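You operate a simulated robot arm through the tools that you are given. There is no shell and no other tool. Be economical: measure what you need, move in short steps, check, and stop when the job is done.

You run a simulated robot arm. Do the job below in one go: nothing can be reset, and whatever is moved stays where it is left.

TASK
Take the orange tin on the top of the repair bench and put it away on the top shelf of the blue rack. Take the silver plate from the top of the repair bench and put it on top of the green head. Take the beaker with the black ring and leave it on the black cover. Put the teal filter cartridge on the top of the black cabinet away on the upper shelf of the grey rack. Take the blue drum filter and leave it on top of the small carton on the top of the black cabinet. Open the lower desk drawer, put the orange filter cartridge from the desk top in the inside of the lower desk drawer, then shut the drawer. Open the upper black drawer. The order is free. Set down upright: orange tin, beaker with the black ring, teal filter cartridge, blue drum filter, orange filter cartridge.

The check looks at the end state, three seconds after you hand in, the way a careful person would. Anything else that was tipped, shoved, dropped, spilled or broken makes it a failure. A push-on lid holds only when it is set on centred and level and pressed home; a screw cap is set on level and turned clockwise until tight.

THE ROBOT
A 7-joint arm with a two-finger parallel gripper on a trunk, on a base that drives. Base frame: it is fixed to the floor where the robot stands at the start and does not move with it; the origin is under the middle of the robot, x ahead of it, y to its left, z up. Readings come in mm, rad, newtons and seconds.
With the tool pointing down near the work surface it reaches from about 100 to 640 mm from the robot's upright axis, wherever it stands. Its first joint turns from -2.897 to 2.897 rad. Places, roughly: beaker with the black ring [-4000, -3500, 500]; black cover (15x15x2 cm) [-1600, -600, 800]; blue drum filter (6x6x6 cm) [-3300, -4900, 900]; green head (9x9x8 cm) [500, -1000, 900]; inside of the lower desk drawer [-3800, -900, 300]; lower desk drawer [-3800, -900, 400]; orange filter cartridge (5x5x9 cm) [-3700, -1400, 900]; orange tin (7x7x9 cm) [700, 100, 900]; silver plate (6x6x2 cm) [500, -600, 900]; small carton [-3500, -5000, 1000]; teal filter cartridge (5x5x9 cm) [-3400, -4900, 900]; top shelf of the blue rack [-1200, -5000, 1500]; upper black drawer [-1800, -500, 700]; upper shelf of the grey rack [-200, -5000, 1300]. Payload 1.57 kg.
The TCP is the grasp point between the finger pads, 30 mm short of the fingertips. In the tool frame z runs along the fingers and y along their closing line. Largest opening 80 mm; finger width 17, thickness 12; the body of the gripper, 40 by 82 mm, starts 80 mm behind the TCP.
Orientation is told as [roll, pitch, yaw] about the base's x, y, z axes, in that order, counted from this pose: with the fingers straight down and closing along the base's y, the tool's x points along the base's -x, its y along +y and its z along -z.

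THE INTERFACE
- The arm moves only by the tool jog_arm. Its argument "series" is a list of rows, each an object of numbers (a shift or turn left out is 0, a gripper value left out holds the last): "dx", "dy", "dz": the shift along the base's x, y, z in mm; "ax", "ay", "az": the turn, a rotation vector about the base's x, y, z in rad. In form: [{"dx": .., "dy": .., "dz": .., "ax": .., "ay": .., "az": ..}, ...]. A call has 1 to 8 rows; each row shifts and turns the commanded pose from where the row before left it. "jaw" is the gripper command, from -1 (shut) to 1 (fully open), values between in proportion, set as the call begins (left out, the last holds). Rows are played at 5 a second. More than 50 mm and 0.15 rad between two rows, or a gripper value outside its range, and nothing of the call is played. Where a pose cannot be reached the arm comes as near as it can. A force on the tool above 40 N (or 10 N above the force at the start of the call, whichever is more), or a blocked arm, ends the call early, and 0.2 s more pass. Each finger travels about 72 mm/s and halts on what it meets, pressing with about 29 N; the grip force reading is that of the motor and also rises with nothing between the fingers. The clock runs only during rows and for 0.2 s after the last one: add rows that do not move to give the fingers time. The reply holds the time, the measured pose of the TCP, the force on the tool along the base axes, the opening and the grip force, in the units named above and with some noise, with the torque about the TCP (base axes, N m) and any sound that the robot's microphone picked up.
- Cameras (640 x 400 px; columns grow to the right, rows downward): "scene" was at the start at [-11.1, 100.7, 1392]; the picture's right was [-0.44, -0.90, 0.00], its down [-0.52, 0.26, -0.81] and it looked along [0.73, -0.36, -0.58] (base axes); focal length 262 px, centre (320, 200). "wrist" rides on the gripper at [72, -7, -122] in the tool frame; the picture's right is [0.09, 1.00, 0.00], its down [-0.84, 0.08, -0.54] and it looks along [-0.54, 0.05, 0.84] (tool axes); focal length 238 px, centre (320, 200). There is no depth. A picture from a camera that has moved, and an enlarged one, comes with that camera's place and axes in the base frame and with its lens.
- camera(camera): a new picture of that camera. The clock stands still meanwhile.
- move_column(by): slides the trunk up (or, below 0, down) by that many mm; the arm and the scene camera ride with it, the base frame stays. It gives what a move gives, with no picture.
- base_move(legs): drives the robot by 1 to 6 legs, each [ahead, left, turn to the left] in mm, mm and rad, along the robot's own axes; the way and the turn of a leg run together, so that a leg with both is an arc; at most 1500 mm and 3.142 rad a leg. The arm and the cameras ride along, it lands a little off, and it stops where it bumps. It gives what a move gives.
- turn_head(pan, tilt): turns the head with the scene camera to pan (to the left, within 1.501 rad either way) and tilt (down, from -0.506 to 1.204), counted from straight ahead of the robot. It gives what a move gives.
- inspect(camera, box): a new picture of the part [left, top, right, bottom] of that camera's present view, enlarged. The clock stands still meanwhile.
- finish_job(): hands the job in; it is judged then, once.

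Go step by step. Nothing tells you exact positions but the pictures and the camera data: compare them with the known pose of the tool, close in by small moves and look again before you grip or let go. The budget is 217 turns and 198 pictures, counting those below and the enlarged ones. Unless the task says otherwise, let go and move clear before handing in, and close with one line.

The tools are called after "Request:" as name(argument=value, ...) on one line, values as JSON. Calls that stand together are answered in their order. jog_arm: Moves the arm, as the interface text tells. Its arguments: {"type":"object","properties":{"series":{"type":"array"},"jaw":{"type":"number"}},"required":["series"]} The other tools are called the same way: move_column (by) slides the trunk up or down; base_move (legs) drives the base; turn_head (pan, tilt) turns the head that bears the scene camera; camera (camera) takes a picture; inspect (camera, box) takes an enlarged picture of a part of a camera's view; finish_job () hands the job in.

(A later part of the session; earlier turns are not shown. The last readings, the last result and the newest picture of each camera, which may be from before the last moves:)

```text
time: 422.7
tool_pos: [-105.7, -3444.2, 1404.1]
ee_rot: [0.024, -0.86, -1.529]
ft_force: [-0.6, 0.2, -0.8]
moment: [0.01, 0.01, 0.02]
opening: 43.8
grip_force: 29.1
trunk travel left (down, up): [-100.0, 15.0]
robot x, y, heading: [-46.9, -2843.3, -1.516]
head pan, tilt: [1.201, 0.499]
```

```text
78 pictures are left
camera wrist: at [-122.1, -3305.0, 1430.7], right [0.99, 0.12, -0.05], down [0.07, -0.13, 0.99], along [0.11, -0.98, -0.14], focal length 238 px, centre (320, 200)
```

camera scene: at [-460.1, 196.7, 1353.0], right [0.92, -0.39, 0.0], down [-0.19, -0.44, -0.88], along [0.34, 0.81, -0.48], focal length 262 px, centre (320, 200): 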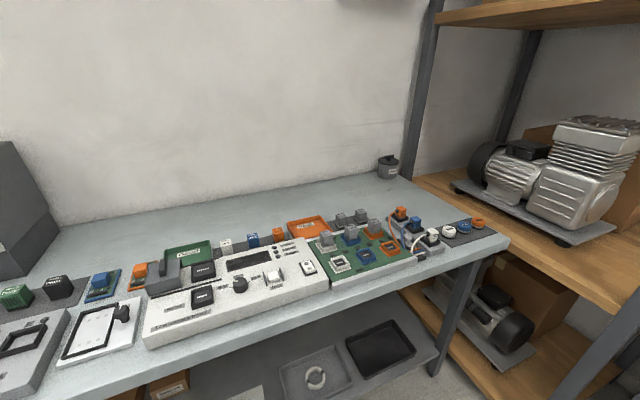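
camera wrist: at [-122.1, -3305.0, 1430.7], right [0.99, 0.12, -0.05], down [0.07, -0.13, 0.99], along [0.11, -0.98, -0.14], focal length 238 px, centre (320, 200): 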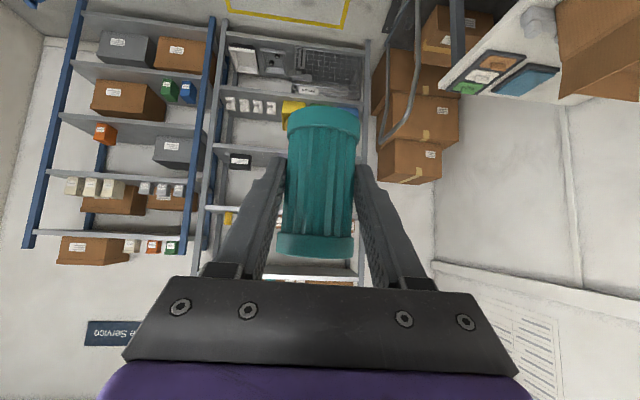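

Correct heading, strafe right, and approach with stand-off.

Request:
base_move(legs=[[0, 0, -0.056], [0, -453, 0], [1230, 0, 0]])

Request:
camera(camera="wrist")

Request:
turn_head(pan=0.3, tilt=0.3)

Request:
camera(camera="scene")

```text
time: 433.9
tool_pos: [-543.8, -4684.6, 1404.2]
ee_rot: [0.024, -0.858, -1.55]
ft_force: [-0.2, -0.4, -0.8]
moment: [-0.01, 0.03, 0.0]
opening: 43.5
grip_force: 28.6
trunk travel left (down, up): [-100.0, 15.0]
robot x, y, heading: [-468.6, -4088.2, -1.541]
head pan, tilt: [1.201, 0.499]
```

```text
77 pictures are left
camera wrist: at [-557.2, -4545.5, 1430.6], right [0.99, 0.1, -0.05], down [0.07, -0.13, 0.99], along [0.09, -0.99, -0.14], focal length 238 px, centre (320, 200)
```

wrist: 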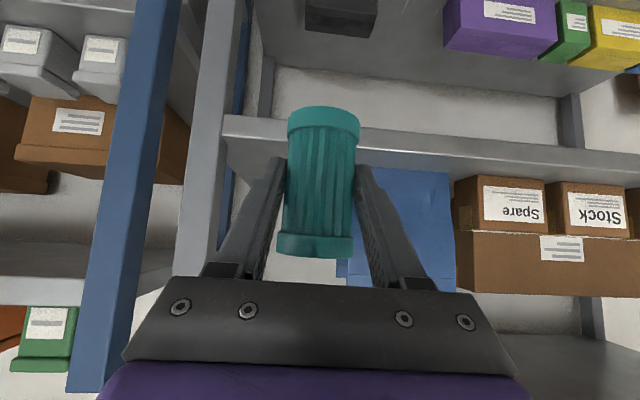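

```text
time: 435.1
tool_pos: [-541.9, -4685.7, 1405.3]
ee_rot: [0.025, -0.858, -1.55]
ft_force: [0.5, -0.5, 0.3]
moment: [0.01, -0.02, -0.02]
opening: 43.6
grip_force: 29.5
trunk travel left (down, up): [-100.0, 15.0]
robot x, y, heading: [-476.5, -4087.4, -1.538]
head pan, tilt: [0.3, 0.3]
```

```text
76 pictures are left
camera scene: at [-306.3, -4085.3, 1471.4], right [-0.94, -0.33, 0.0], down [-0.1, 0.28, -0.96], along [0.31, -0.9, -0.3], focal length 262 px, centre (320, 200)
```

scene: 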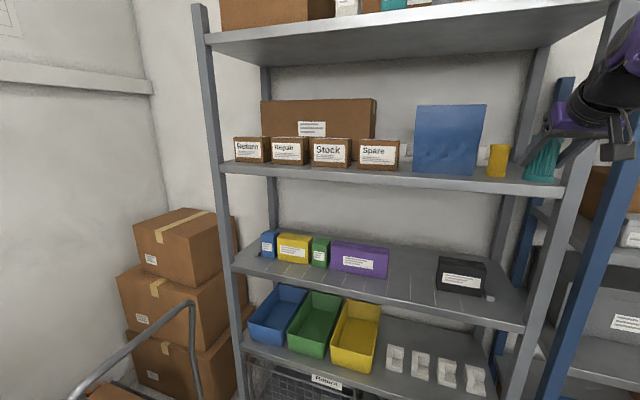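

Target spot TCP (-592,-4890). Shift right 50 and drive in most of the way.

Request:
base_move(legs=[[0, -52, 0], [120, 0, 0]])

Request:
camera(camera="wrist")

Request:
inspect(camera="scene", box=[420, 80, 640, 240])

```text
time: 437.1
tool_pos: [-593.5, -4803.0, 1404.9]
ee_rot: [0.025, -0.859, -1.552]
ft_force: [-0.1, -0.3, 0.0]
moment: [0.04, 0.04, 0.0]
opening: 43.7
grip_force: 29.4
trunk travel left (down, up): [-100.0, 15.0]
robot x, y, heading: [-520.3, -4209.9, -1.541]
head pan, tilt: [0.3, 0.3]
```

```text
75 pictures are left
camera wrist: at [-607.1, -4665.1, 1430.5], right [0.99, 0.1, -0.05], down [0.07, -0.13, 0.99], along [0.09, -0.99, -0.14], focal length 238 px, centre (320, 200)
```

wrist: 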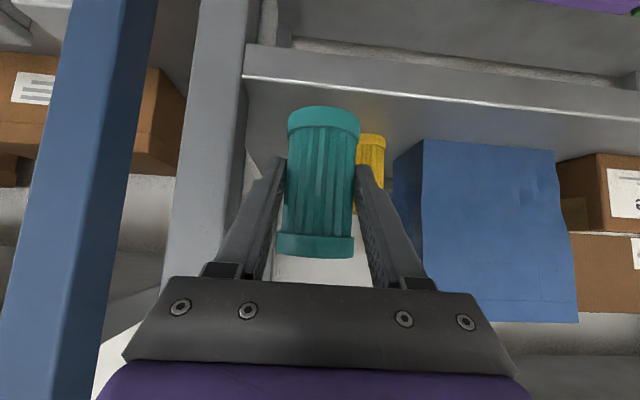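

```text
2.50 times, centred on (530, 160) of scene
camera zoom: at [-355.4, -4205.4, 1471.4], right [-0.95, -0.33, 0.0], down [-0.1, 0.28, -0.96], along [0.31, -0.9, -0.3], focal length 655 px, centre (-205, 300)
```

zoom: 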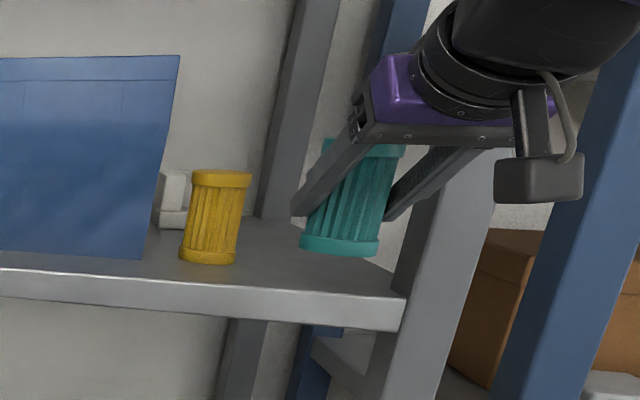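

Clear on both sides. Drive in 88 mm and lower.

Request:
base_move(legs=[[88, 0, 0]])

Request:
jog_arm(series=[{"dz": -15}, {"dz": -10}, {"dz": -6}, {"dz": -4}, {"dz": -3}, {"dz": -3}, {"dz": -3}])

Request:
camera(camera="wrist")

Request:
inspect(camera="scene", box=[420, 80, 640, 240])

```text
time: 438.2
tool_pos: [-590.0, -4893.0, 1405.4]
ee_rot: [0.024, -0.858, -1.551]
ft_force: [0.0, -1.1, 0.2]
moment: [0.02, -0.01, -0.01]
opening: 43.7
grip_force: 28.5
trunk travel left (down, up): [-100.0, 15.0]
robot x, y, heading: [-517.4, -4297.3, -1.543]
head pan, tilt: [0.3, 0.3]
```

```text
time: 439.8
tool_pos: [-590.0, -4890.7, 1366.7]
ee_rot: [0.022, -0.87, -1.55]
ft_force: [-0.1, -7.5, 24.1]
moment: [-0.58, 0.27, 0.02]
opening: 44.2
grip_force: 28.6
trunk travel left (down, up): [-100.0, 15.0]
robot x, y, heading: [-521.9, -4296.4, -1.537]
head pan, tilt: [0.3, 0.3]
```

```text
73 pictures are left
camera wrist: at [-603.5, -4752.0, 1390.7], right [0.99, 0.1, -0.06], down [0.07, -0.12, 0.99], along [0.09, -0.99, -0.13], focal length 238 px, centre (320, 200)
```

wrist: 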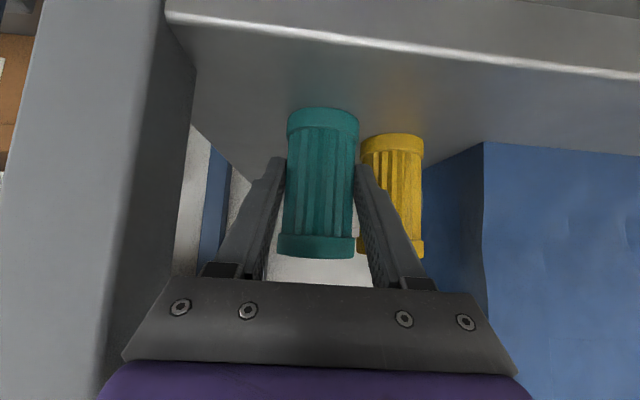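

```text
2.50 times, centred on (530, 160) of scene
camera zoom: at [-352.4, -4292.5, 1471.8], right [-0.95, -0.33, 0.0], down [-0.1, 0.28, -0.96], along [0.31, -0.9, -0.29], focal length 655 px, centre (-205, 300)
```

zoom: 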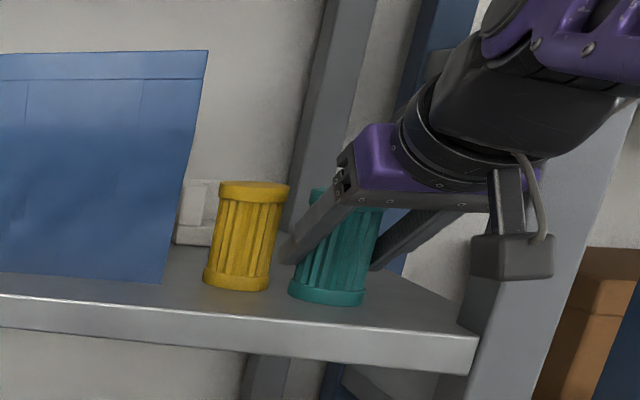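

Teal is on the shelf. Unload, open slightly (yellow is near), and back straight out.

Request:
jog_arm(series=[{"dz": 3}, {"dz": 2}, {}])

Request:
jog_arm(series=[{}, {}, {}], jaw=0.4)

Request:
camera(camera="wrist")

```text
time: 440.6
tool_pos: [-590.2, -4891.4, 1366.2]
ee_rot: [0.024, -0.861, -1.55]
ft_force: [1.4, -4.5, 17.2]
moment: [-0.69, 0.16, 0.06]
opening: 43.7
grip_force: 28.9
trunk travel left (down, up): [-100.0, 15.0]
robot x, y, heading: [-520.6, -4301.0, -1.536]
head pan, tilt: [0.3, 0.3]
```

```text
time: 441.4
tool_pos: [-590.8, -4892.5, 1365.8]
ee_rot: [0.025, -0.857, -1.553]
ft_force: [-0.7, 0.2, 0.8]
moment: [0.04, 0.0, -0.01]
opening: 56.0
grip_force: 0.1
trunk travel left (down, up): [-100.0, 15.0]
robot x, y, heading: [-521.7, -4298.7, -1.539]
head pan, tilt: [0.3, 0.3]
```

```text
71 pictures are left
camera wrist: at [-604.5, -4752.8, 1391.2], right [0.99, 0.1, -0.05], down [0.07, -0.14, 0.99], along [0.09, -0.99, -0.14], focal length 238 px, centre (320, 200)
```

wrist: 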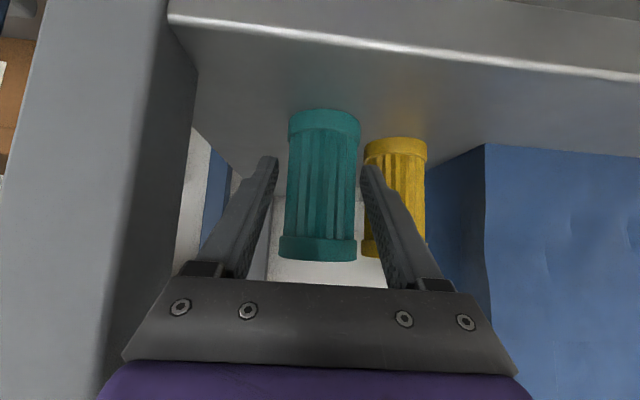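

Free-standing. Back out.

Request:
base_move(legs=[[-300, 0, 0]])

Request:
inspect(camera="scene", box=[380, 80, 600, 240])

```text
time: 443.4
tool_pos: [-603.5, -4588.9, 1366.8]
ee_rot: [0.024, -0.859, -1.559]
ft_force: [-0.3, -0.3, -0.2]
moment: [-0.02, -0.01, 0.02]
opening: 56.0
grip_force: 0.0
trunk travel left (down, up): [-100.0, 15.0]
robot x, y, heading: [-528.4, -3995.3, -1.549]
head pan, tilt: [0.3, 0.3]
```

```text
2.50 times, centred on (490, 160) of scene
camera zoom: at [-361.0, -3992.1, 1471.4], right [-0.95, -0.32, 0.0], down [-0.09, 0.28, -0.96], along [0.3, -0.91, -0.3], focal length 655 px, centre (-105, 300)
```

zoom: 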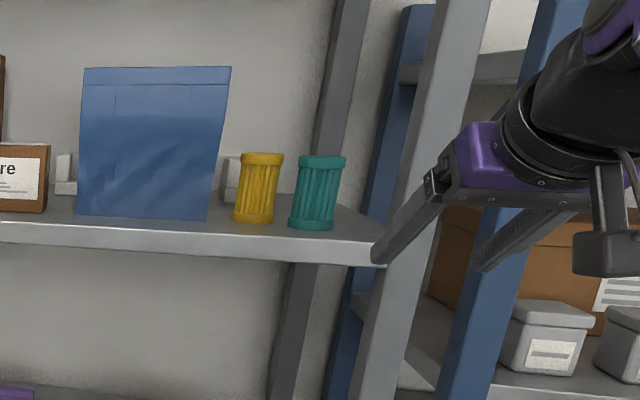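

Teal is placed. Now return via the corridor for the beaker.

Request:
base_move(legs=[[-900, 0, -0.02], [0, 400, 0], [-1500, 0, 0], [-1450, 0, 0], [0, 0, -1.57]])

Request:
turn_head(pan=1.2, tilt=0.5)

Request:
camera(camera="scene")

```text
time: 469.8
tool_pos: [-776.3, -105.0, 1365.6]
ee_rot: [0.025, -0.857, -3.124]
ft_force: [0.2, -0.7, 0.8]
moment: [0.0, 0.01, 0.01]
opening: 56.1
grip_force: 0.0
trunk travel left (down, up): [-100.0, 15.0]
robot x, y, heading: [-180.7, -180.0, -3.114]
head pan, tilt: [0.3, 0.3]
```

```text
time: 471.0
tool_pos: [-778.6, -104.8, 1360.4]
ee_rot: [0.025, -0.85, -3.128]
ft_force: [0.2, 0.5, -0.5]
moment: [0.01, 0.0, -0.02]
opening: 55.6
grip_force: 0.1
trunk travel left (down, up): [-100.0, 15.0]
robot x, y, heading: [-184.4, -179.0, -3.108]
head pan, tilt: [1.201, 0.499]
```

```text
69 pictures are left
camera scene: at [-170.2, -362.1, 1462.9], right [-0.49, 0.87, 0.0], down [0.33, 0.19, -0.92], along [-0.81, -0.45, -0.38], focal length 262 px, centre (320, 200)
```

scene: 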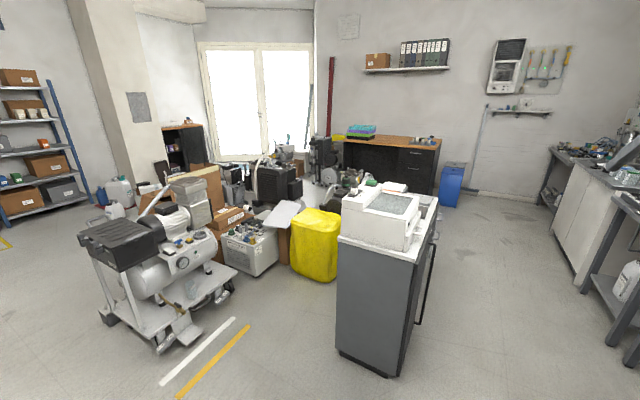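

Relieve the head, then shift north and drive west.

Request:
turn_head(pan=0.4, tilt=0.4)

Request:
base_move(legs=[[0, -260, -0.03], [1500, 0, 0], [1350, 0, 0]])

Request:
camera(camera="scene")

```text
time: 472.1
tool_pos: [-778.4, -107.6, 1364.6]
ee_rot: [0.022, -0.855, -3.126]
ft_force: [0.5, -0.2, -0.2]
moment: [-0.01, 0.0, 0.02]
opening: 55.7
grip_force: 0.1
trunk travel left (down, up): [-100.0, 15.0]
robot x, y, heading: [-182.2, -181.9, -3.117]
head pan, tilt: [0.4, 0.4]
```

```text
time: 488.5
tool_pos: [-3609.0, 160.1, 1366.8]
ee_rot: [0.024, -0.86, -3.137]
ft_force: [-0.5, 0.5, 0.3]
moment: [-0.01, 0.01, 0.01]
opening: 56.0
grip_force: 0.1
trunk travel left (down, up): [-100.0, 15.0]
robot x, y, heading: [-3017.6, 79.9, -3.123]
head pan, tilt: [0.4, 0.4]
```

```text
68 pictures are left
camera scene: at [-3009.0, -95.8, 1462.1], right [-0.4, 0.91, 0.0], down [0.36, 0.16, -0.92], along [-0.84, -0.37, -0.39], focal length 262 px, centre (320, 200)
```

scene: 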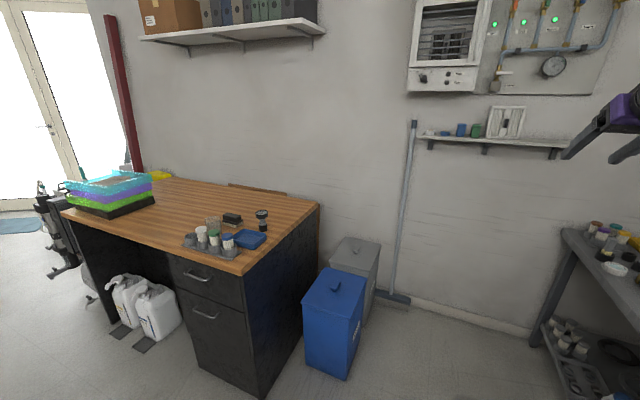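

Turn south and drive down the aisle to look for the beaker.

Request:
base_move(legs=[[0, 0, 1.553], [0, -160, 0], [1300, 0, 0], [0, -90, 0], [1100, 0, 0]])

Request:
camera(camera="wrist")

```text
time: 507.1
tool_pos: [-3315.7, -2909.5, 1366.4]
ee_rot: [0.024, -0.858, -1.561]
ft_force: [-0.2, -0.2, 0.3]
moment: [-0.01, 0.0, 0.03]
opening: 55.9
grip_force: 0.1
trunk travel left (down, up): [-100.0, 15.0]
robot x, y, heading: [-3240.4, -2315.4, -1.551]
head pan, tilt: [0.4, 0.4]
```

```text
67 pictures are left
camera wrist: at [-3328.1, -2770.1, 1391.6], right [0.99, 0.09, -0.05], down [0.07, -0.13, 0.99], along [0.08, -0.99, -0.14], focal length 238 px, centre (320, 200)
```

wrist: 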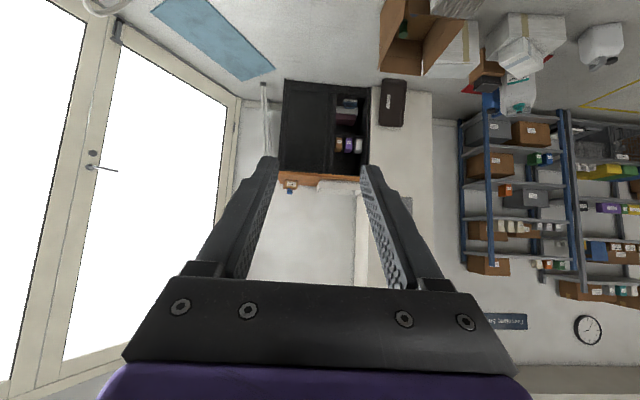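

Drive on a bit and turn right to face the machine by the door where the beaker should be.

Request:
base_move(legs=[[850, 0, 0], [0, 0, -1.2]])

Request:
camera(camera="scene")

Request:
camera(camera="wrist")

```text
time: 514.6
tool_pos: [-3808.8, -3280.5, 1365.6]
ee_rot: [0.024, -0.859, -2.779]
ft_force: [0.4, 0.0, 0.2]
moment: [0.01, 0.0, 0.02]
opening: 56.1
grip_force: 0.0
trunk travel left (down, up): [-100.0, 15.0]
robot x, y, heading: [-3226.5, -3148.1, -2.765]
head pan, tilt: [0.4, 0.4]
```

```text
66 pictures are left
camera scene: at [-3158.3, -3309.8, 1462.1], right [-0.7, 0.71, 0.0], down [0.28, 0.27, -0.92], along [-0.66, -0.64, -0.39], focal length 262 px, centre (320, 200)
```

scene: 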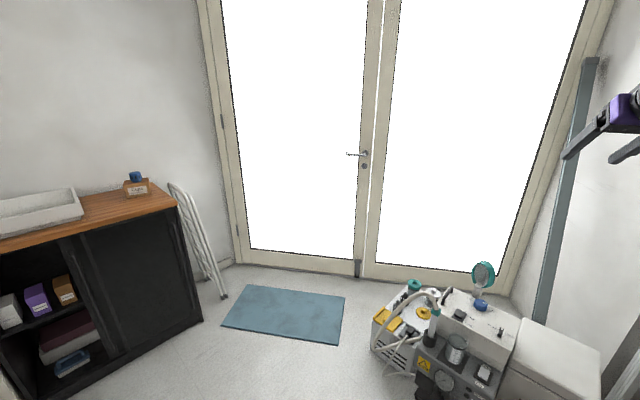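

```text
65 pictures are left
camera wrist: at [-3684.2, -3221.8, 1391.6], right [0.43, -0.9, -0.05], down [-0.1, -0.11, 0.99], along [-0.9, -0.42, -0.14], focal length 238 px, centre (320, 200)
```

wrist: 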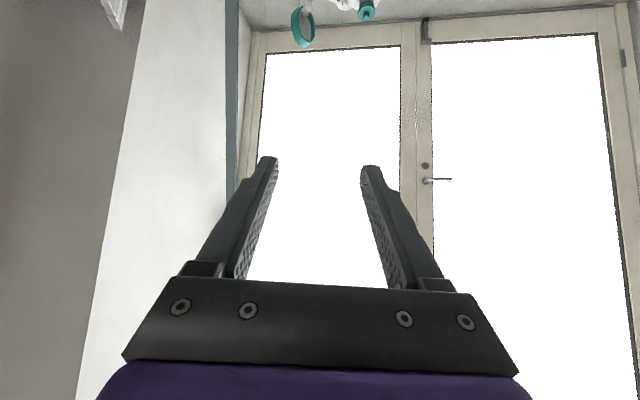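

The beaker seems to stand on the machine. Zoom in.

Request:
turn_head(pan=0.1, tilt=0.7)

Request:
inspect(camera="scene", box=[280, 100, 480, 300])

```text
time: 515.4
tool_pos: [-3809.5, -3281.0, 1365.0]
ee_rot: [0.025, -0.859, -2.778]
ft_force: [-0.4, 0.5, 0.7]
moment: [0.0, 0.0, 0.0]
opening: 56.2
grip_force: 0.1
trunk travel left (down, up): [-100.0, 15.0]
robot x, y, heading: [-3225.3, -3149.2, -2.765]
head pan, tilt: [0.099, 0.7]
```

```text
2.00 times, centred on (380, 200) of scene
camera zoom: at [-3167.7, -3283.9, 1435.3], right [-0.46, 0.89, 0.0], down [0.57, 0.29, -0.77], along [-0.68, -0.35, -0.64], focal length 524 px, centre (200, 200)
```

zoom: 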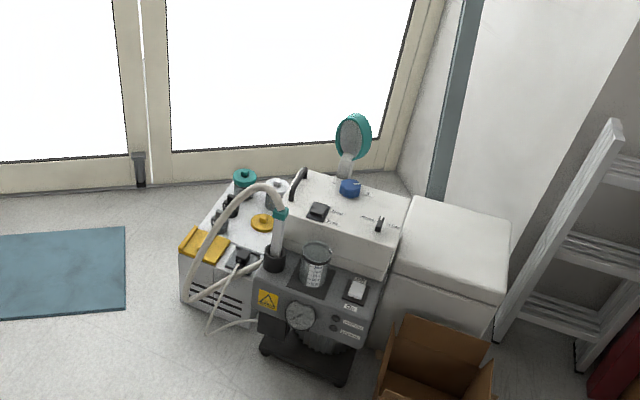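

Request:
inspect(camera="scene", box=[370, 170, 470, 250])

```text
5.00 times, centred on (420, 210) of scene
camera zoom: at [-3167.7, -3283.9, 1435.3], right [-0.46, 0.89, 0.0], down [0.57, 0.29, -0.77], along [-0.68, -0.35, -0.64], focal length 1310 px, centre (-180, 150)
```

zoom: 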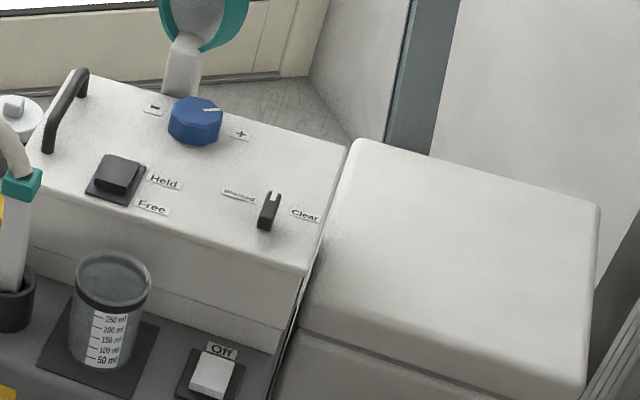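

I need a second viewpoint to triangulate the beaker. Face west and shift.

Request:
base_move(legs=[[0, 0, -0.376], [120, 0, 0], [0, 150, 0]])

Request:
inspect(camera="scene", box=[240, 160, 440, 320])

```text
time: 519.5
tool_pos: [-3936.6, -3207.1, 1365.5]
ee_rot: [0.026, -0.859, 3.129]
ft_force: [-0.2, -0.1, -0.3]
moment: [0.0, 0.04, -0.02]
opening: 56.1
grip_force: 0.2
trunk travel left (down, up): [-100.0, 15.0]
robot x, y, heading: [-3348.8, -3294.8, 3.143]
head pan, tilt: [0.099, 0.7]
```

```text
2.50 times, centred on (340, 240) of scene
camera zoom: at [-3341.0, -3444.8, 1435.3], right [-0.1, 1.0, 0.0], down [0.64, 0.06, -0.76], along [-0.76, -0.07, -0.64], focal length 655 px, centre (270, 100)
```

zoom: 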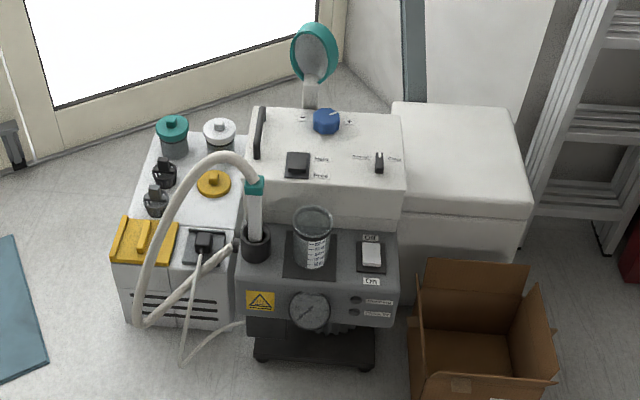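

Beaker triangulates to (-4175,-3452), base z≈312, ring Ø≈79 at rim, body ≈66. I'll take it low from the front with pitched fingers. Shift south first, then lower the arm in free space.

Request:
base_move(legs=[[30, 0, 0], [0, 238, 0]])

Request:
move_column(by=-100)

Request:
jog_arm(series=[{"dz": -48}, {"dz": -48}, {"dz": -48}, {"dz": -48}, {"dz": -48}, {"dz": -48}, {"dz": -48}, {"dz": -48}], jaw=1)

Request:
jog_arm(series=[{"dz": -45, "dx": -10}, {"dz": -45, "dx": -10}, {"dz": -45, "dx": -10}, {"dz": -45, "dx": -10}, {"dz": -45}, {"dz": -45}])

Request:
camera(camera="wrist")

```text
time: 522.8
tool_pos: [-3966.9, -3437.3, 1366.2]
ee_rot: [0.024, -0.858, 3.124]
ft_force: [0.1, -0.4, 0.0]
moment: [0.01, -0.03, -0.03]
opening: 55.9
grip_force: 0.0
trunk travel left (down, up): [-100.0, 15.0]
robot x, y, heading: [-3380.1, -3526.1, 3.14]
head pan, tilt: [0.099, 0.7]
```

```text
time: 524.1
tool_pos: [-3967.7, -3437.3, 1265.1]
ee_rot: [0.026, -0.86, 3.126]
ft_force: [0.7, -0.2, -0.1]
moment: [0.04, 0.0, 0.01]
opening: 56.0
grip_force: 0.0
trunk travel left (down, up): [0.0, 115.0]
robot x, y, heading: [-3377.1, -3531.3, 3.138]
head pan, tilt: [0.099, 0.7]
```

```text
time: 525.9
tool_pos: [-3967.8, -3438.5, 881.3]
ee_rot: [0.024, -0.859, 3.126]
ft_force: [-0.2, 0.9, -0.3]
moment: [0.01, -0.04, -0.01]
opening: 80.0
grip_force: 0.1
trunk travel left (down, up): [0.0, 115.0]
robot x, y, heading: [-3378.4, -3526.7, 3.131]
head pan, tilt: [0.099, 0.7]
```

```text
time: 527.3
tool_pos: [-4005.2, -3438.4, 610.1]
ee_rot: [0.024, -0.857, 3.126]
ft_force: [0.8, -0.8, 0.0]
moment: [-0.01, -0.01, -0.02]
opening: 80.0
grip_force: 0.1
trunk travel left (down, up): [0.0, 115.0]
robot x, y, heading: [-3377.4, -3526.7, 3.132]
head pan, tilt: [0.099, 0.7]
```

```text
61 pictures are left
camera wrist: at [-3867.3, -3431.3, 635.8], right [0.06, -1.0, -0.05], down [-0.14, -0.06, 0.99], along [-0.99, -0.06, -0.14], focal length 238 px, centre (320, 200)
```

wrist: 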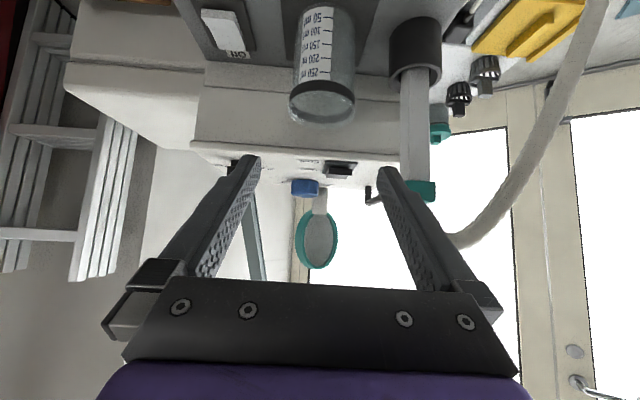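

Beaker is straight ahead. Lower to grip height in front of it.

Request:
jog_arm(series=[{"dz": -40, "dx": -5, "dy": -7}, {"dz": -40, "dx": -5}, {"dz": -40, "dx": -5}, {"dz": -40}, {"dz": -40}, {"dz": -30}])

Request:
camera(camera="wrist")

```text
time: 528.8
tool_pos: [-4019.0, -3442.2, 387.9]
ee_rot: [0.021, -0.87, 3.124]
ft_force: [44.4, -4.9, 53.4]
moment: [1.87, 0.07, -1.57]
opening: 74.1
grip_force: 0.1
trunk travel left (down, up): [0.0, 115.0]
robot x, y, heading: [-3380.7, -3526.8, 3.138]
head pan, tilt: [0.099, 0.7]
stopped in row 6: the force on the tool passed its limit at 120 N (the readings are from after the stop); the commanded pose is now the measured one
```

```text
60 pictures are left
camera wrist: at [-3881.1, -3435.4, 412.6], right [0.06, -1.0, -0.06], down [-0.12, -0.06, 0.99], along [-0.99, -0.05, -0.13], focal length 238 px, centre (320, 200)
```

wrist: 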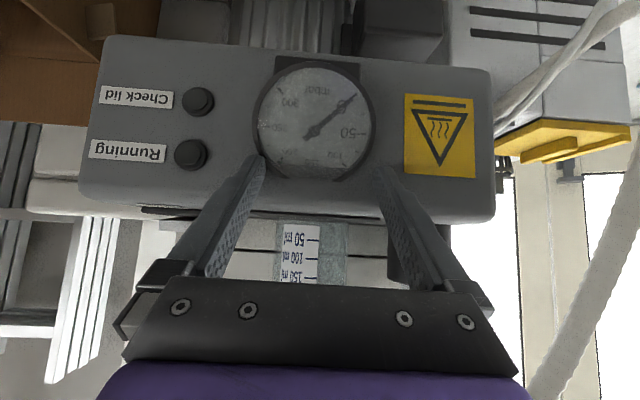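

The fingertips struck the machine's panel edge — my depth estimate was off. Retreat up and back at once and re-measure.

Request:
jog_arm(series=[{"dx": 20, "dz": 20}, {"dx": 20, "dz": 30}, {"dx": 10, "dz": 40}, {"dz": 40}])

Request:
inspect(camera="scene", box=[240, 160, 440, 320])

Request:
camera(camera="wrist")

```text
time: 529.8
tool_pos: [-3967.5, -3443.6, 514.9]
ee_rot: [0.023, -0.861, 3.124]
ft_force: [0.3, -0.3, 0.5]
moment: [-0.01, 0.01, -0.01]
opening: 80.0
grip_force: 0.0
trunk travel left (down, up): [0.0, 115.0]
robot x, y, heading: [-3376.4, -3527.4, 3.139]
head pan, tilt: [0.099, 0.7]
```

```text
2.50 times, centred on (340, 240) of scene
camera zoom: at [-3371.6, -3677.8, 1335.2], right [-0.09, 1.0, 0.0], down [0.64, 0.06, -0.76], along [-0.76, -0.07, -0.64], focal length 655 px, centre (270, 100)
```

zoom: 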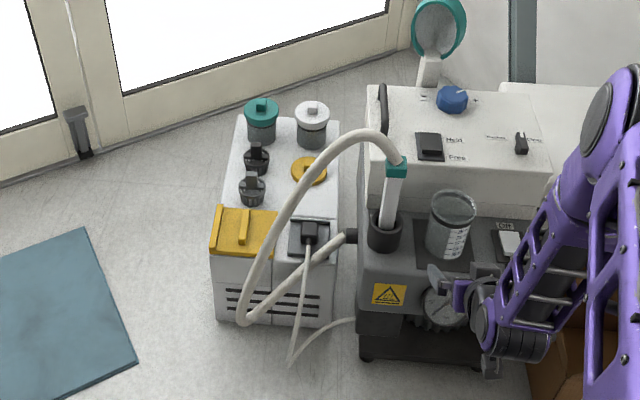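

```text
58 pictures are left
camera wrist: at [-3829.5, -3436.1, 539.3], right [0.06, -1.0, -0.06], down [-0.13, -0.06, 0.99], along [-0.99, -0.05, -0.14], focal length 238 px, centre (320, 200)
```

wrist: 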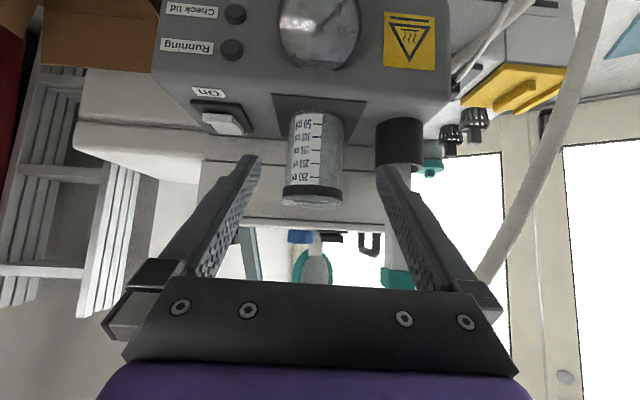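

Re-triangulated: beaker at (-4066,-3443), base z≈440, height ≈77, Ø≈53. It stands undisturbed. Narrow the jaw, lower to z 480 and approach horizontally.

Request:
jog_arm(series=[{"dz": -20}, {"dz": -14}, {"dx": -20}, {"dx": -20}, {"dx": -10}, {}], jaw=0.65)

Request:
camera(camera="wrist")

```text
time: 531.2
tool_pos: [-4018.1, -3442.9, 479.7]
ee_rot: [0.022, -0.862, 3.125]
ft_force: [0.0, -0.6, 0.7]
moment: [0.02, 0.0, 0.02]
opening: 66.0
grip_force: 0.1
trunk travel left (down, up): [0.0, 115.0]
robot x, y, heading: [-3378.6, -3528.4, 3.138]
head pan, tilt: [0.099, 0.7]
```

```text
57 pictures are left
camera wrist: at [-3880.7, -3435.7, 504.9], right [0.06, -1.0, -0.05], down [-0.13, -0.06, 0.99], along [-0.99, -0.05, -0.14], focal length 238 px, centre (320, 200)
```

wrist: 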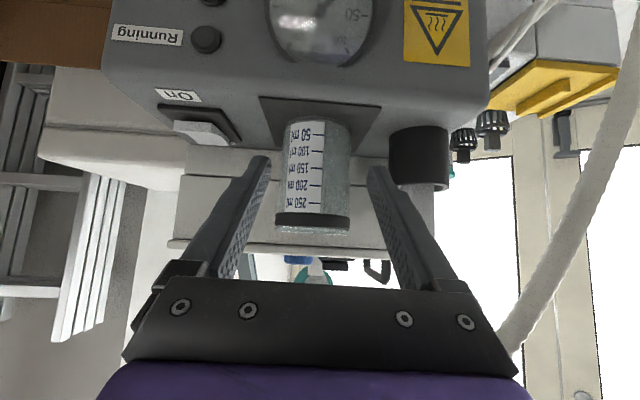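

Well aligned. Advance 44 mm, slightly lower, then grip.

Request:
jog_arm(series=[{"dx": -12, "dz": -4}, {"dx": -12, "dz": -4}, {"dx": -12, "dz": -2}, {"dx": -8}, {}])

Request:
camera(camera="wrist")

```text
time: 532.4
tool_pos: [-4064.7, -3443.2, 469.3]
ee_rot: [0.023, -0.861, 3.124]
ft_force: [-0.2, 0.7, -0.6]
moment: [0.0, 0.0, -0.03]
opening: 66.0
grip_force: 0.1
trunk travel left (down, up): [0.0, 115.0]
robot x, y, heading: [-3373.0, -3533.2, 3.137]
head pan, tilt: [0.099, 0.7]
```

```text
56 pictures are left
camera wrist: at [-3925.4, -3436.0, 494.6], right [0.06, -1.0, -0.05], down [-0.13, -0.06, 0.99], along [-0.99, -0.05, -0.14], focal length 238 px, centre (320, 200)
```

wrist: 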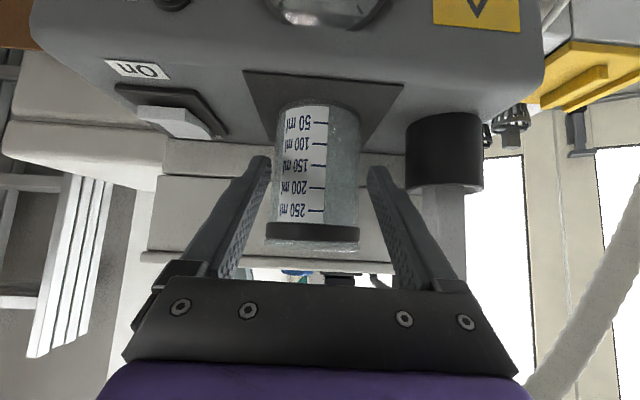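

Size/scale comparison shows the beaker is actually larger and farther: centre ≈(-4135,-3442), Ø≈72, base z≈395, ring ≈490. Open fully, lower a bit, and approach by driving.

Request:
jog_arm(series=[{"dx": 10}, {"dz": -10}, {"dz": -8}, {}], jaw=1)

Request:
base_move(legs=[[40, 0, 0]])

Request:
camera(camera="wrist")

```text
time: 533.4
tool_pos: [-4053.9, -3443.4, 453.1]
ee_rot: [0.023, -0.861, 3.124]
ft_force: [0.4, -0.4, 1.1]
moment: [0.01, 0.02, 0.05]
opening: 80.2
grip_force: 0.1
trunk travel left (down, up): [0.0, 115.0]
robot x, y, heading: [-3377.8, -3527.2, 3.135]
head pan, tilt: [0.099, 0.7]
```

```text
time: 534.2
tool_pos: [-4091.6, -3443.3, 452.6]
ee_rot: [0.021, -0.863, 3.125]
ft_force: [0.9, -0.4, 0.7]
moment: [0.04, -0.01, -0.02]
opening: 80.2
grip_force: 0.0
trunk travel left (down, up): [0.0, 115.0]
robot x, y, heading: [-3418.2, -3526.2, 3.136]
head pan, tilt: [0.099, 0.7]
```

```text
55 pictures are left
camera wrist: at [-3954.9, -3435.7, 477.6], right [0.06, -1.0, -0.06], down [-0.13, -0.06, 0.99], along [-0.99, -0.05, -0.14], focal length 238 px, centre (320, 200)
```

wrist: 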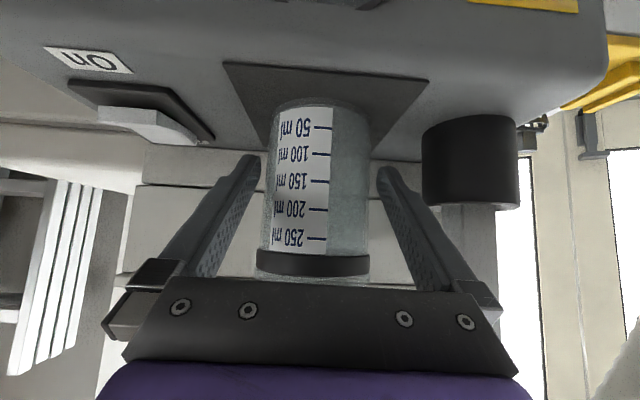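

Nearly there. Advance 20 mm.

Request:
jog_arm(series=[{"dx": -10}, {"dx": -10}, {}])

Request:
camera(camera="wrist")

```text
time: 535.0
tool_pos: [-4114.0, -3442.7, 451.8]
ee_rot: [0.023, -0.863, 3.123]
ft_force: [0.2, 0.0, 0.0]
moment: [0.0, 0.02, 0.02]
opening: 80.0
grip_force: 0.1
trunk travel left (down, up): [0.0, 115.0]
robot x, y, heading: [-3418.8, -3527.2, 3.135]
head pan, tilt: [0.099, 0.7]
```

```text
54 pictures are left
camera wrist: at [-3975.5, -3435.9, 477.2], right [0.06, -1.0, -0.06], down [-0.13, -0.06, 0.99], along [-0.99, -0.05, -0.14], focal length 238 px, centre (320, 200)
```

wrist: 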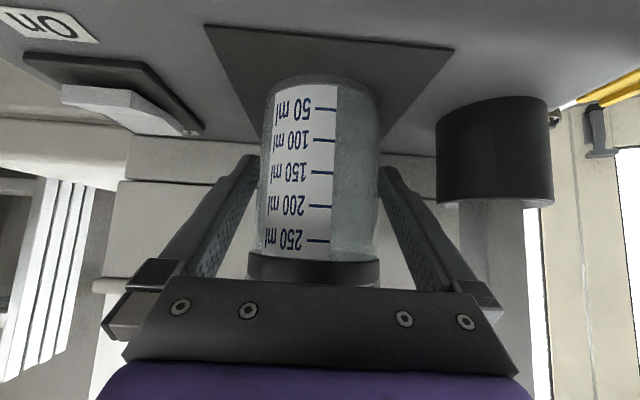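

Beaker is between the fingers and centred. Close gently.

Request:
jog_arm(series=[{"dx": -3}, {}, {}, {}], jaw=-1)

Request:
jog_arm(series=[{"dz": 4}, {"dz": 8}, {"dz": 15}, {"dz": 20}, {}])

Request:
camera(camera="wrist")

```text
time: 536.0
tool_pos: [-4116.8, -3444.9, 452.6]
ee_rot: [0.022, -0.86, 3.124]
ft_force: [0.5, 0.0, 0.2]
moment: [0.02, 0.07, -0.01]
opening: 73.2
grip_force: 29.5
trunk travel left (down, up): [0.0, 115.0]
robot x, y, heading: [-3415.7, -3532.0, 3.14]
head pan, tilt: [0.099, 0.7]
```

```text
time: 537.2
tool_pos: [-4115.8, -3443.5, 499.8]
ee_rot: [0.022, -0.863, 3.125]
ft_force: [0.4, -1.2, -0.5]
moment: [-0.02, -0.01, 0.01]
opening: 72.8
grip_force: 28.6
trunk travel left (down, up): [0.0, 115.0]
robot x, y, heading: [-3416.2, -3529.3, 3.14]
head pan, tilt: [0.099, 0.7]
```

```text
53 pictures are left
camera wrist: at [-3977.5, -3435.9, 524.8], right [0.06, -1.0, -0.06], down [-0.13, -0.06, 0.99], along [-0.99, -0.05, -0.14], focal length 238 px, centre (320, 200)
```

wrist: 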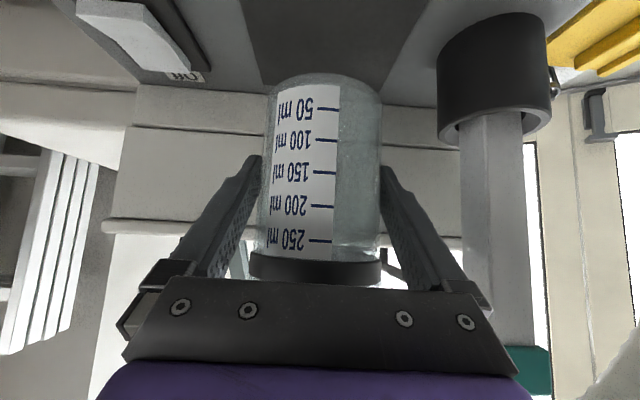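

Beaker held. Raise, then back out and head to the counter.

Request:
jog_arm(series=[{"dz": 30}, {"dz": 30}, {"dz": 30}])

Request:
base_move(legs=[[-80, 0, 0]])

Request:
jog_arm(series=[{"dz": 45, "dx": 10}, {"dz": 45, "dx": 10}, {"dz": 45, "dx": 10}, {"dz": 45, "dx": 10}, {"dz": 45, "dx": 10}, {"dz": 45}, {"dz": 45}, {"dz": 45}])

Request:
jog_arm(series=[{"dz": 45}, {"dz": 45}, {"dz": 30}])

Request:
camera(camera="wrist")

```text
time: 538.0
tool_pos: [-4115.8, -3443.7, 590.1]
ee_rot: [0.021, -0.862, 3.124]
ft_force: [-0.2, 0.4, -1.1]
moment: [0.01, 0.0, -0.02]
opening: 72.7
grip_force: 29.3
trunk travel left (down, up): [0.0, 115.0]
robot x, y, heading: [-3413.7, -3530.6, 3.136]
head pan, tilt: [0.099, 0.7]
```

```text
time: 539.1
tool_pos: [-4036.7, -3443.4, 589.9]
ee_rot: [0.023, -0.865, 3.124]
ft_force: [0.1, 0.7, -1.2]
moment: [0.05, 0.02, 0.02]
opening: 72.9
grip_force: 28.8
trunk travel left (down, up): [0.0, 115.0]
robot x, y, heading: [-3335.8, -3527.8, 3.143]
head pan, tilt: [0.099, 0.7]
```

```text
time: 540.9
tool_pos: [-3985.0, -3442.9, 947.7]
ee_rot: [0.022, -0.862, 3.125]
ft_force: [-0.5, 1.1, 0.0]
moment: [0.0, 0.01, 0.02]
opening: 72.8
grip_force: 28.9
trunk travel left (down, up): [0.0, 115.0]
robot x, y, heading: [-3337.4, -3534.3, 3.137]
head pan, tilt: [0.099, 0.7]
```

```text
time: 541.7
tool_pos: [-3985.4, -3443.3, 1067.7]
ee_rot: [0.023, -0.863, 3.122]
ft_force: [-0.4, -0.4, -1.1]
moment: [0.06, 0.01, 0.02]
opening: 73.0
grip_force: 28.3
trunk travel left (down, up): [0.0, 115.0]
robot x, y, heading: [-3337.3, -3527.9, 3.135]
head pan, tilt: [0.099, 0.7]
```

```text
52 pictures are left
camera wrist: at [-3847.6, -3436.2, 1092.4], right [0.06, -1.0, -0.05], down [-0.13, -0.06, 0.99], along [-0.99, -0.05, -0.14], focal length 238 px, centre (320, 200)
```

wrist: 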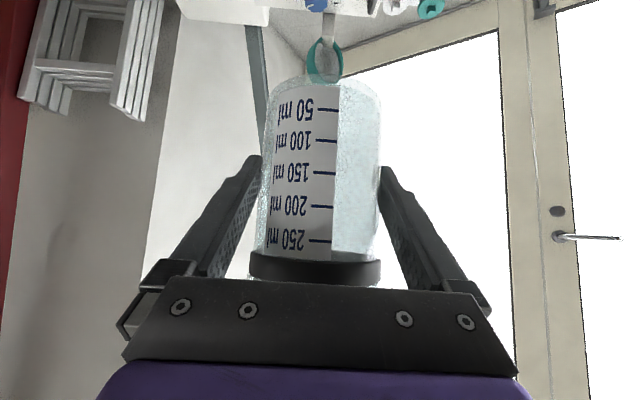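

Head back: sidestep north, turn south, and reverse up the aisle as before.

Request:
turn_head(pan=0.6, tilt=0.5)

Request:
base_move(legs=[[0, -300, 0], [0, 0, 1.573], [0, 65, 0], [-1450, 0, 0], [0, 120, 0], [-900, 0, 0]])

Request:
camera(camera="scene")

```text
time: 542.6
tool_pos: [-3987.0, -3443.1, 1066.2]
ee_rot: [0.021, -0.862, 3.123]
ft_force: [-0.7, -0.2, -1.0]
moment: [0.01, -0.01, 0.0]
opening: 72.8
grip_force: 28.7
trunk travel left (down, up): [0.0, 115.0]
robot x, y, heading: [-3335.4, -3531.6, 3.138]
head pan, tilt: [0.6, 0.499]
```

```text
time: 563.6
tool_pos: [-3254.1, -1516.4, 1067.7]
ee_rot: [0.022, -0.863, -1.579]
ft_force: [-0.1, 1.3, -1.1]
moment: [-0.02, -0.01, 0.0]
opening: 72.8
grip_force: 29.1
trunk travel left (down, up): [0.0, 115.0]
robot x, y, heading: [-3176.4, -867.7, -1.567]
head pan, tilt: [0.6, 0.499]
```

```text
51 pictures are left
camera scene: at [-2982.4, -851.2, 1353.0], right [-0.82, -0.57, 0.0], down [-0.27, 0.39, -0.88], along [0.5, -0.72, -0.48], focal length 262 px, centre (320, 200)
```

scene: 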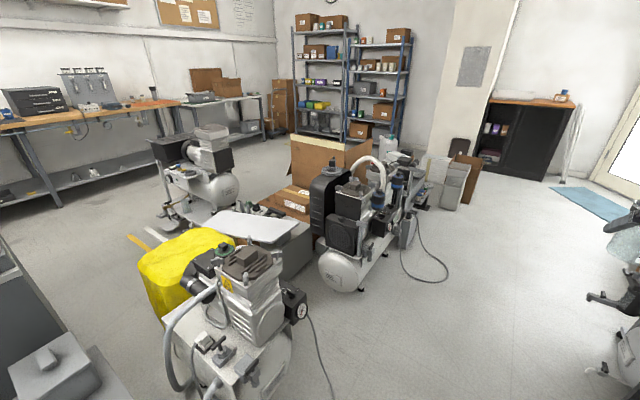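

Continue north into the corridor and strafe east (still facing south) toward the counter.

Request:
base_move(legs=[[-950, 0, 0], [0, 1400, 0]])

Request:
camera(camera="wrist")

Request:
camera(camera="scene")

```text
time: 581.6
tool_pos: [-1893.2, -573.8, 1065.4]
ee_rot: [0.024, -0.863, -1.6]
ft_force: [0.1, 0.2, -1.2]
moment: [0.01, 0.02, -0.01]
opening: 72.8
grip_force: 29.0
trunk travel left (down, up): [0.0, 115.0]
robot x, y, heading: [-1803.7, 74.3, -1.587]
head pan, tilt: [0.6, 0.499]
```

```text
50 pictures are left
camera wrist: at [-1899.5, -433.9, 1092.1], right [1.0, 0.05, -0.06], down [0.06, -0.13, 0.99], along [0.04, -0.99, -0.14], focal length 238 px, centre (320, 200)
```

wrist: 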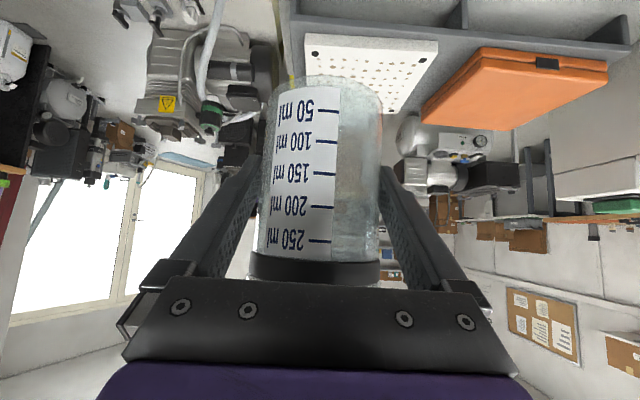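

```text
49 pictures are left
camera scene: at [-1608.7, 86.5, 1353.0], right [-0.83, -0.55, 0.0], down [-0.26, 0.4, -0.88], along [0.49, -0.73, -0.48], focal length 262 px, centre (320, 200)
```

scene: 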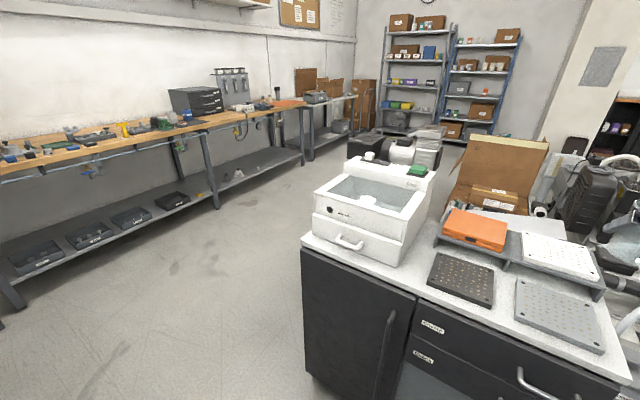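

Black cover found at about (-1643,-575). Strafe left 250 so the beaker is above it.

Request:
base_move(legs=[[0, 250, 0.016]])

Request:
camera(camera="scene")

```text
time: 584.6
tool_pos: [-1629.3, -576.1, 1067.2]
ee_rot: [0.023, -0.863, -1.58]
ft_force: [0.5, -0.2, -0.3]
moment: [-0.01, -0.01, -0.02]
opening: 72.9
grip_force: 28.7
trunk travel left (down, up): [0.0, 115.0]
robot x, y, heading: [-1550.8, 75.2, -1.565]
head pan, tilt: [0.6, 0.499]
```

```text
48 pictures are left
camera scene: at [-1358.0, 88.6, 1353.0], right [-0.82, -0.57, 0.0], down [-0.27, 0.39, -0.88], along [0.5, -0.72, -0.48], focal length 262 px, centre (320, 200)
```

scene: 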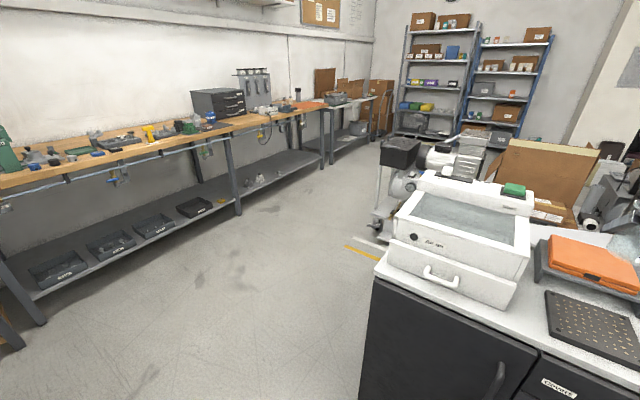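

Cover centre triangulates to (-1643,-551), top z≈838. Move over and lower partway.

Request:
jog_arm(series=[{"dx": -14, "dy": 24}, {"dz": -45}, {"dz": -45}, {"dz": -30}])

Request:
camera(camera="wrist")

```text
time: 585.6
tool_pos: [-1642.9, -553.5, 945.6]
ee_rot: [0.022, -0.862, -1.58]
ft_force: [0.3, -0.2, -0.3]
moment: [-0.03, 0.02, 0.04]
opening: 72.9
grip_force: 29.0
trunk travel left (down, up): [0.0, 115.0]
robot x, y, heading: [-1547.4, 78.5, -1.569]
head pan, tilt: [0.6, 0.499]
```

```text
47 pictures are left
camera wrist: at [-1652.6, -413.6, 970.1], right [1.0, 0.07, -0.06], down [0.06, -0.13, 0.99], along [0.06, -0.99, -0.14], focal length 238 px, centre (320, 200)
```

wrist: 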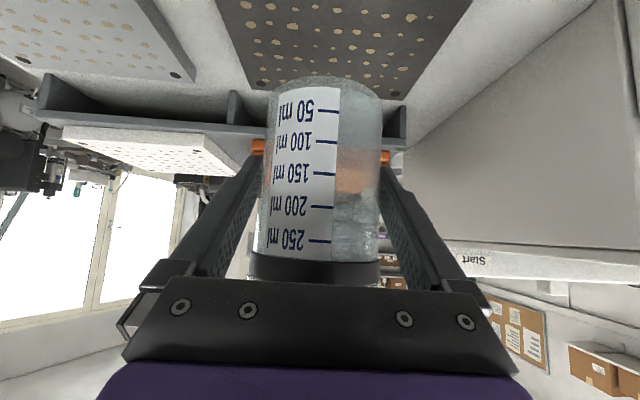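

Slightly off: shift +9 mm x, +10 mm y, then lower to contact.

Request:
jog_arm(series=[{"dx": 9, "dy": 10}, {"dz": -30}, {"dz": -14}, {"dz": -5}, {"dz": -4}, {"dz": -4}, {"dz": -4}, {"dz": -4}])

Request:
camera(camera="wrist")

```text
time: 587.4
tool_pos: [-1634.4, -545.2, 887.1]
ee_rot: [0.02, -0.874, -1.575]
ft_force: [2.3, 2.9, 27.0]
moment: [0.19, 0.0, 0.04]
opening: 73.0
grip_force: 29.3
trunk travel left (down, up): [0.0, 115.0]
robot x, y, heading: [-1549.2, 75.0, -1.567]
head pan, tilt: [0.6, 0.499]
```

```text
46 pictures are left
camera wrist: at [-1643.5, -404.3, 910.8], right [1.0, 0.07, -0.06], down [0.07, -0.12, 0.99], along [0.06, -0.99, -0.12], focal length 238 px, centre (320, 200)
```

wrist: 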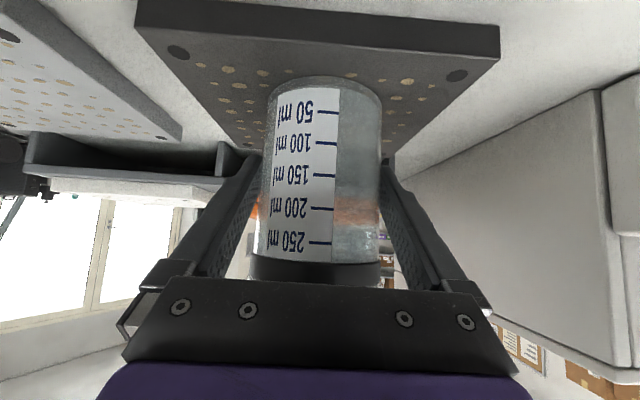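

Beaker stands on the cover. Unload, release, and retreat horizontally.

Request:
jog_arm(series=[{"dz": 3}, {"dz": 2}, {}])

Request:
jog_arm(series=[{}, {}, {}], jaw=1)

Request:
camera(camera="wrist")

```text
time: 588.2
tool_pos: [-1634.6, -542.8, 886.8]
ee_rot: [0.022, -0.864, -1.58]
ft_force: [0.9, -5.4, 14.9]
moment: [-0.57, 0.23, 0.09]
opening: 72.7
grip_force: 29.0
trunk travel left (down, up): [0.0, 115.0]
robot x, y, heading: [-1547.4, 71.1, -1.563]
head pan, tilt: [0.6, 0.499]
```

```text
time: 589.0
tool_pos: [-1634.2, -542.7, 886.0]
ee_rot: [0.024, -0.861, -1.581]
ft_force: [-0.3, 0.4, -0.6]
moment: [0.02, -0.01, -0.01]
opening: 80.2
grip_force: 0.1
trunk travel left (down, up): [0.0, 115.0]
robot x, y, heading: [-1549.4, 74.3, -1.568]
head pan, tilt: [0.6, 0.499]
```

```text
45 pictures are left
camera wrist: at [-1643.9, -403.2, 911.4], right [1.0, 0.07, -0.05], down [0.06, -0.13, 0.99], along [0.06, -0.99, -0.14], focal length 238 px, centre (320, 200)
```

wrist: 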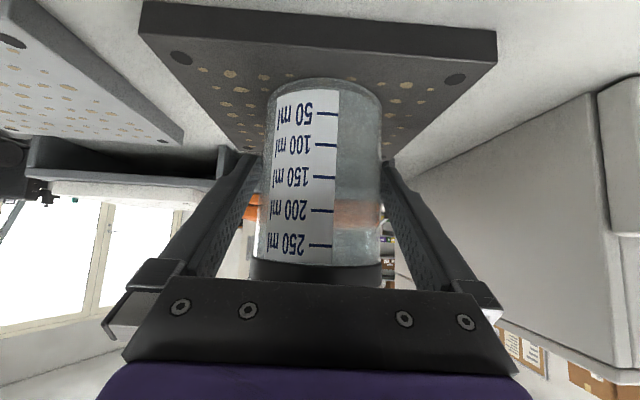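

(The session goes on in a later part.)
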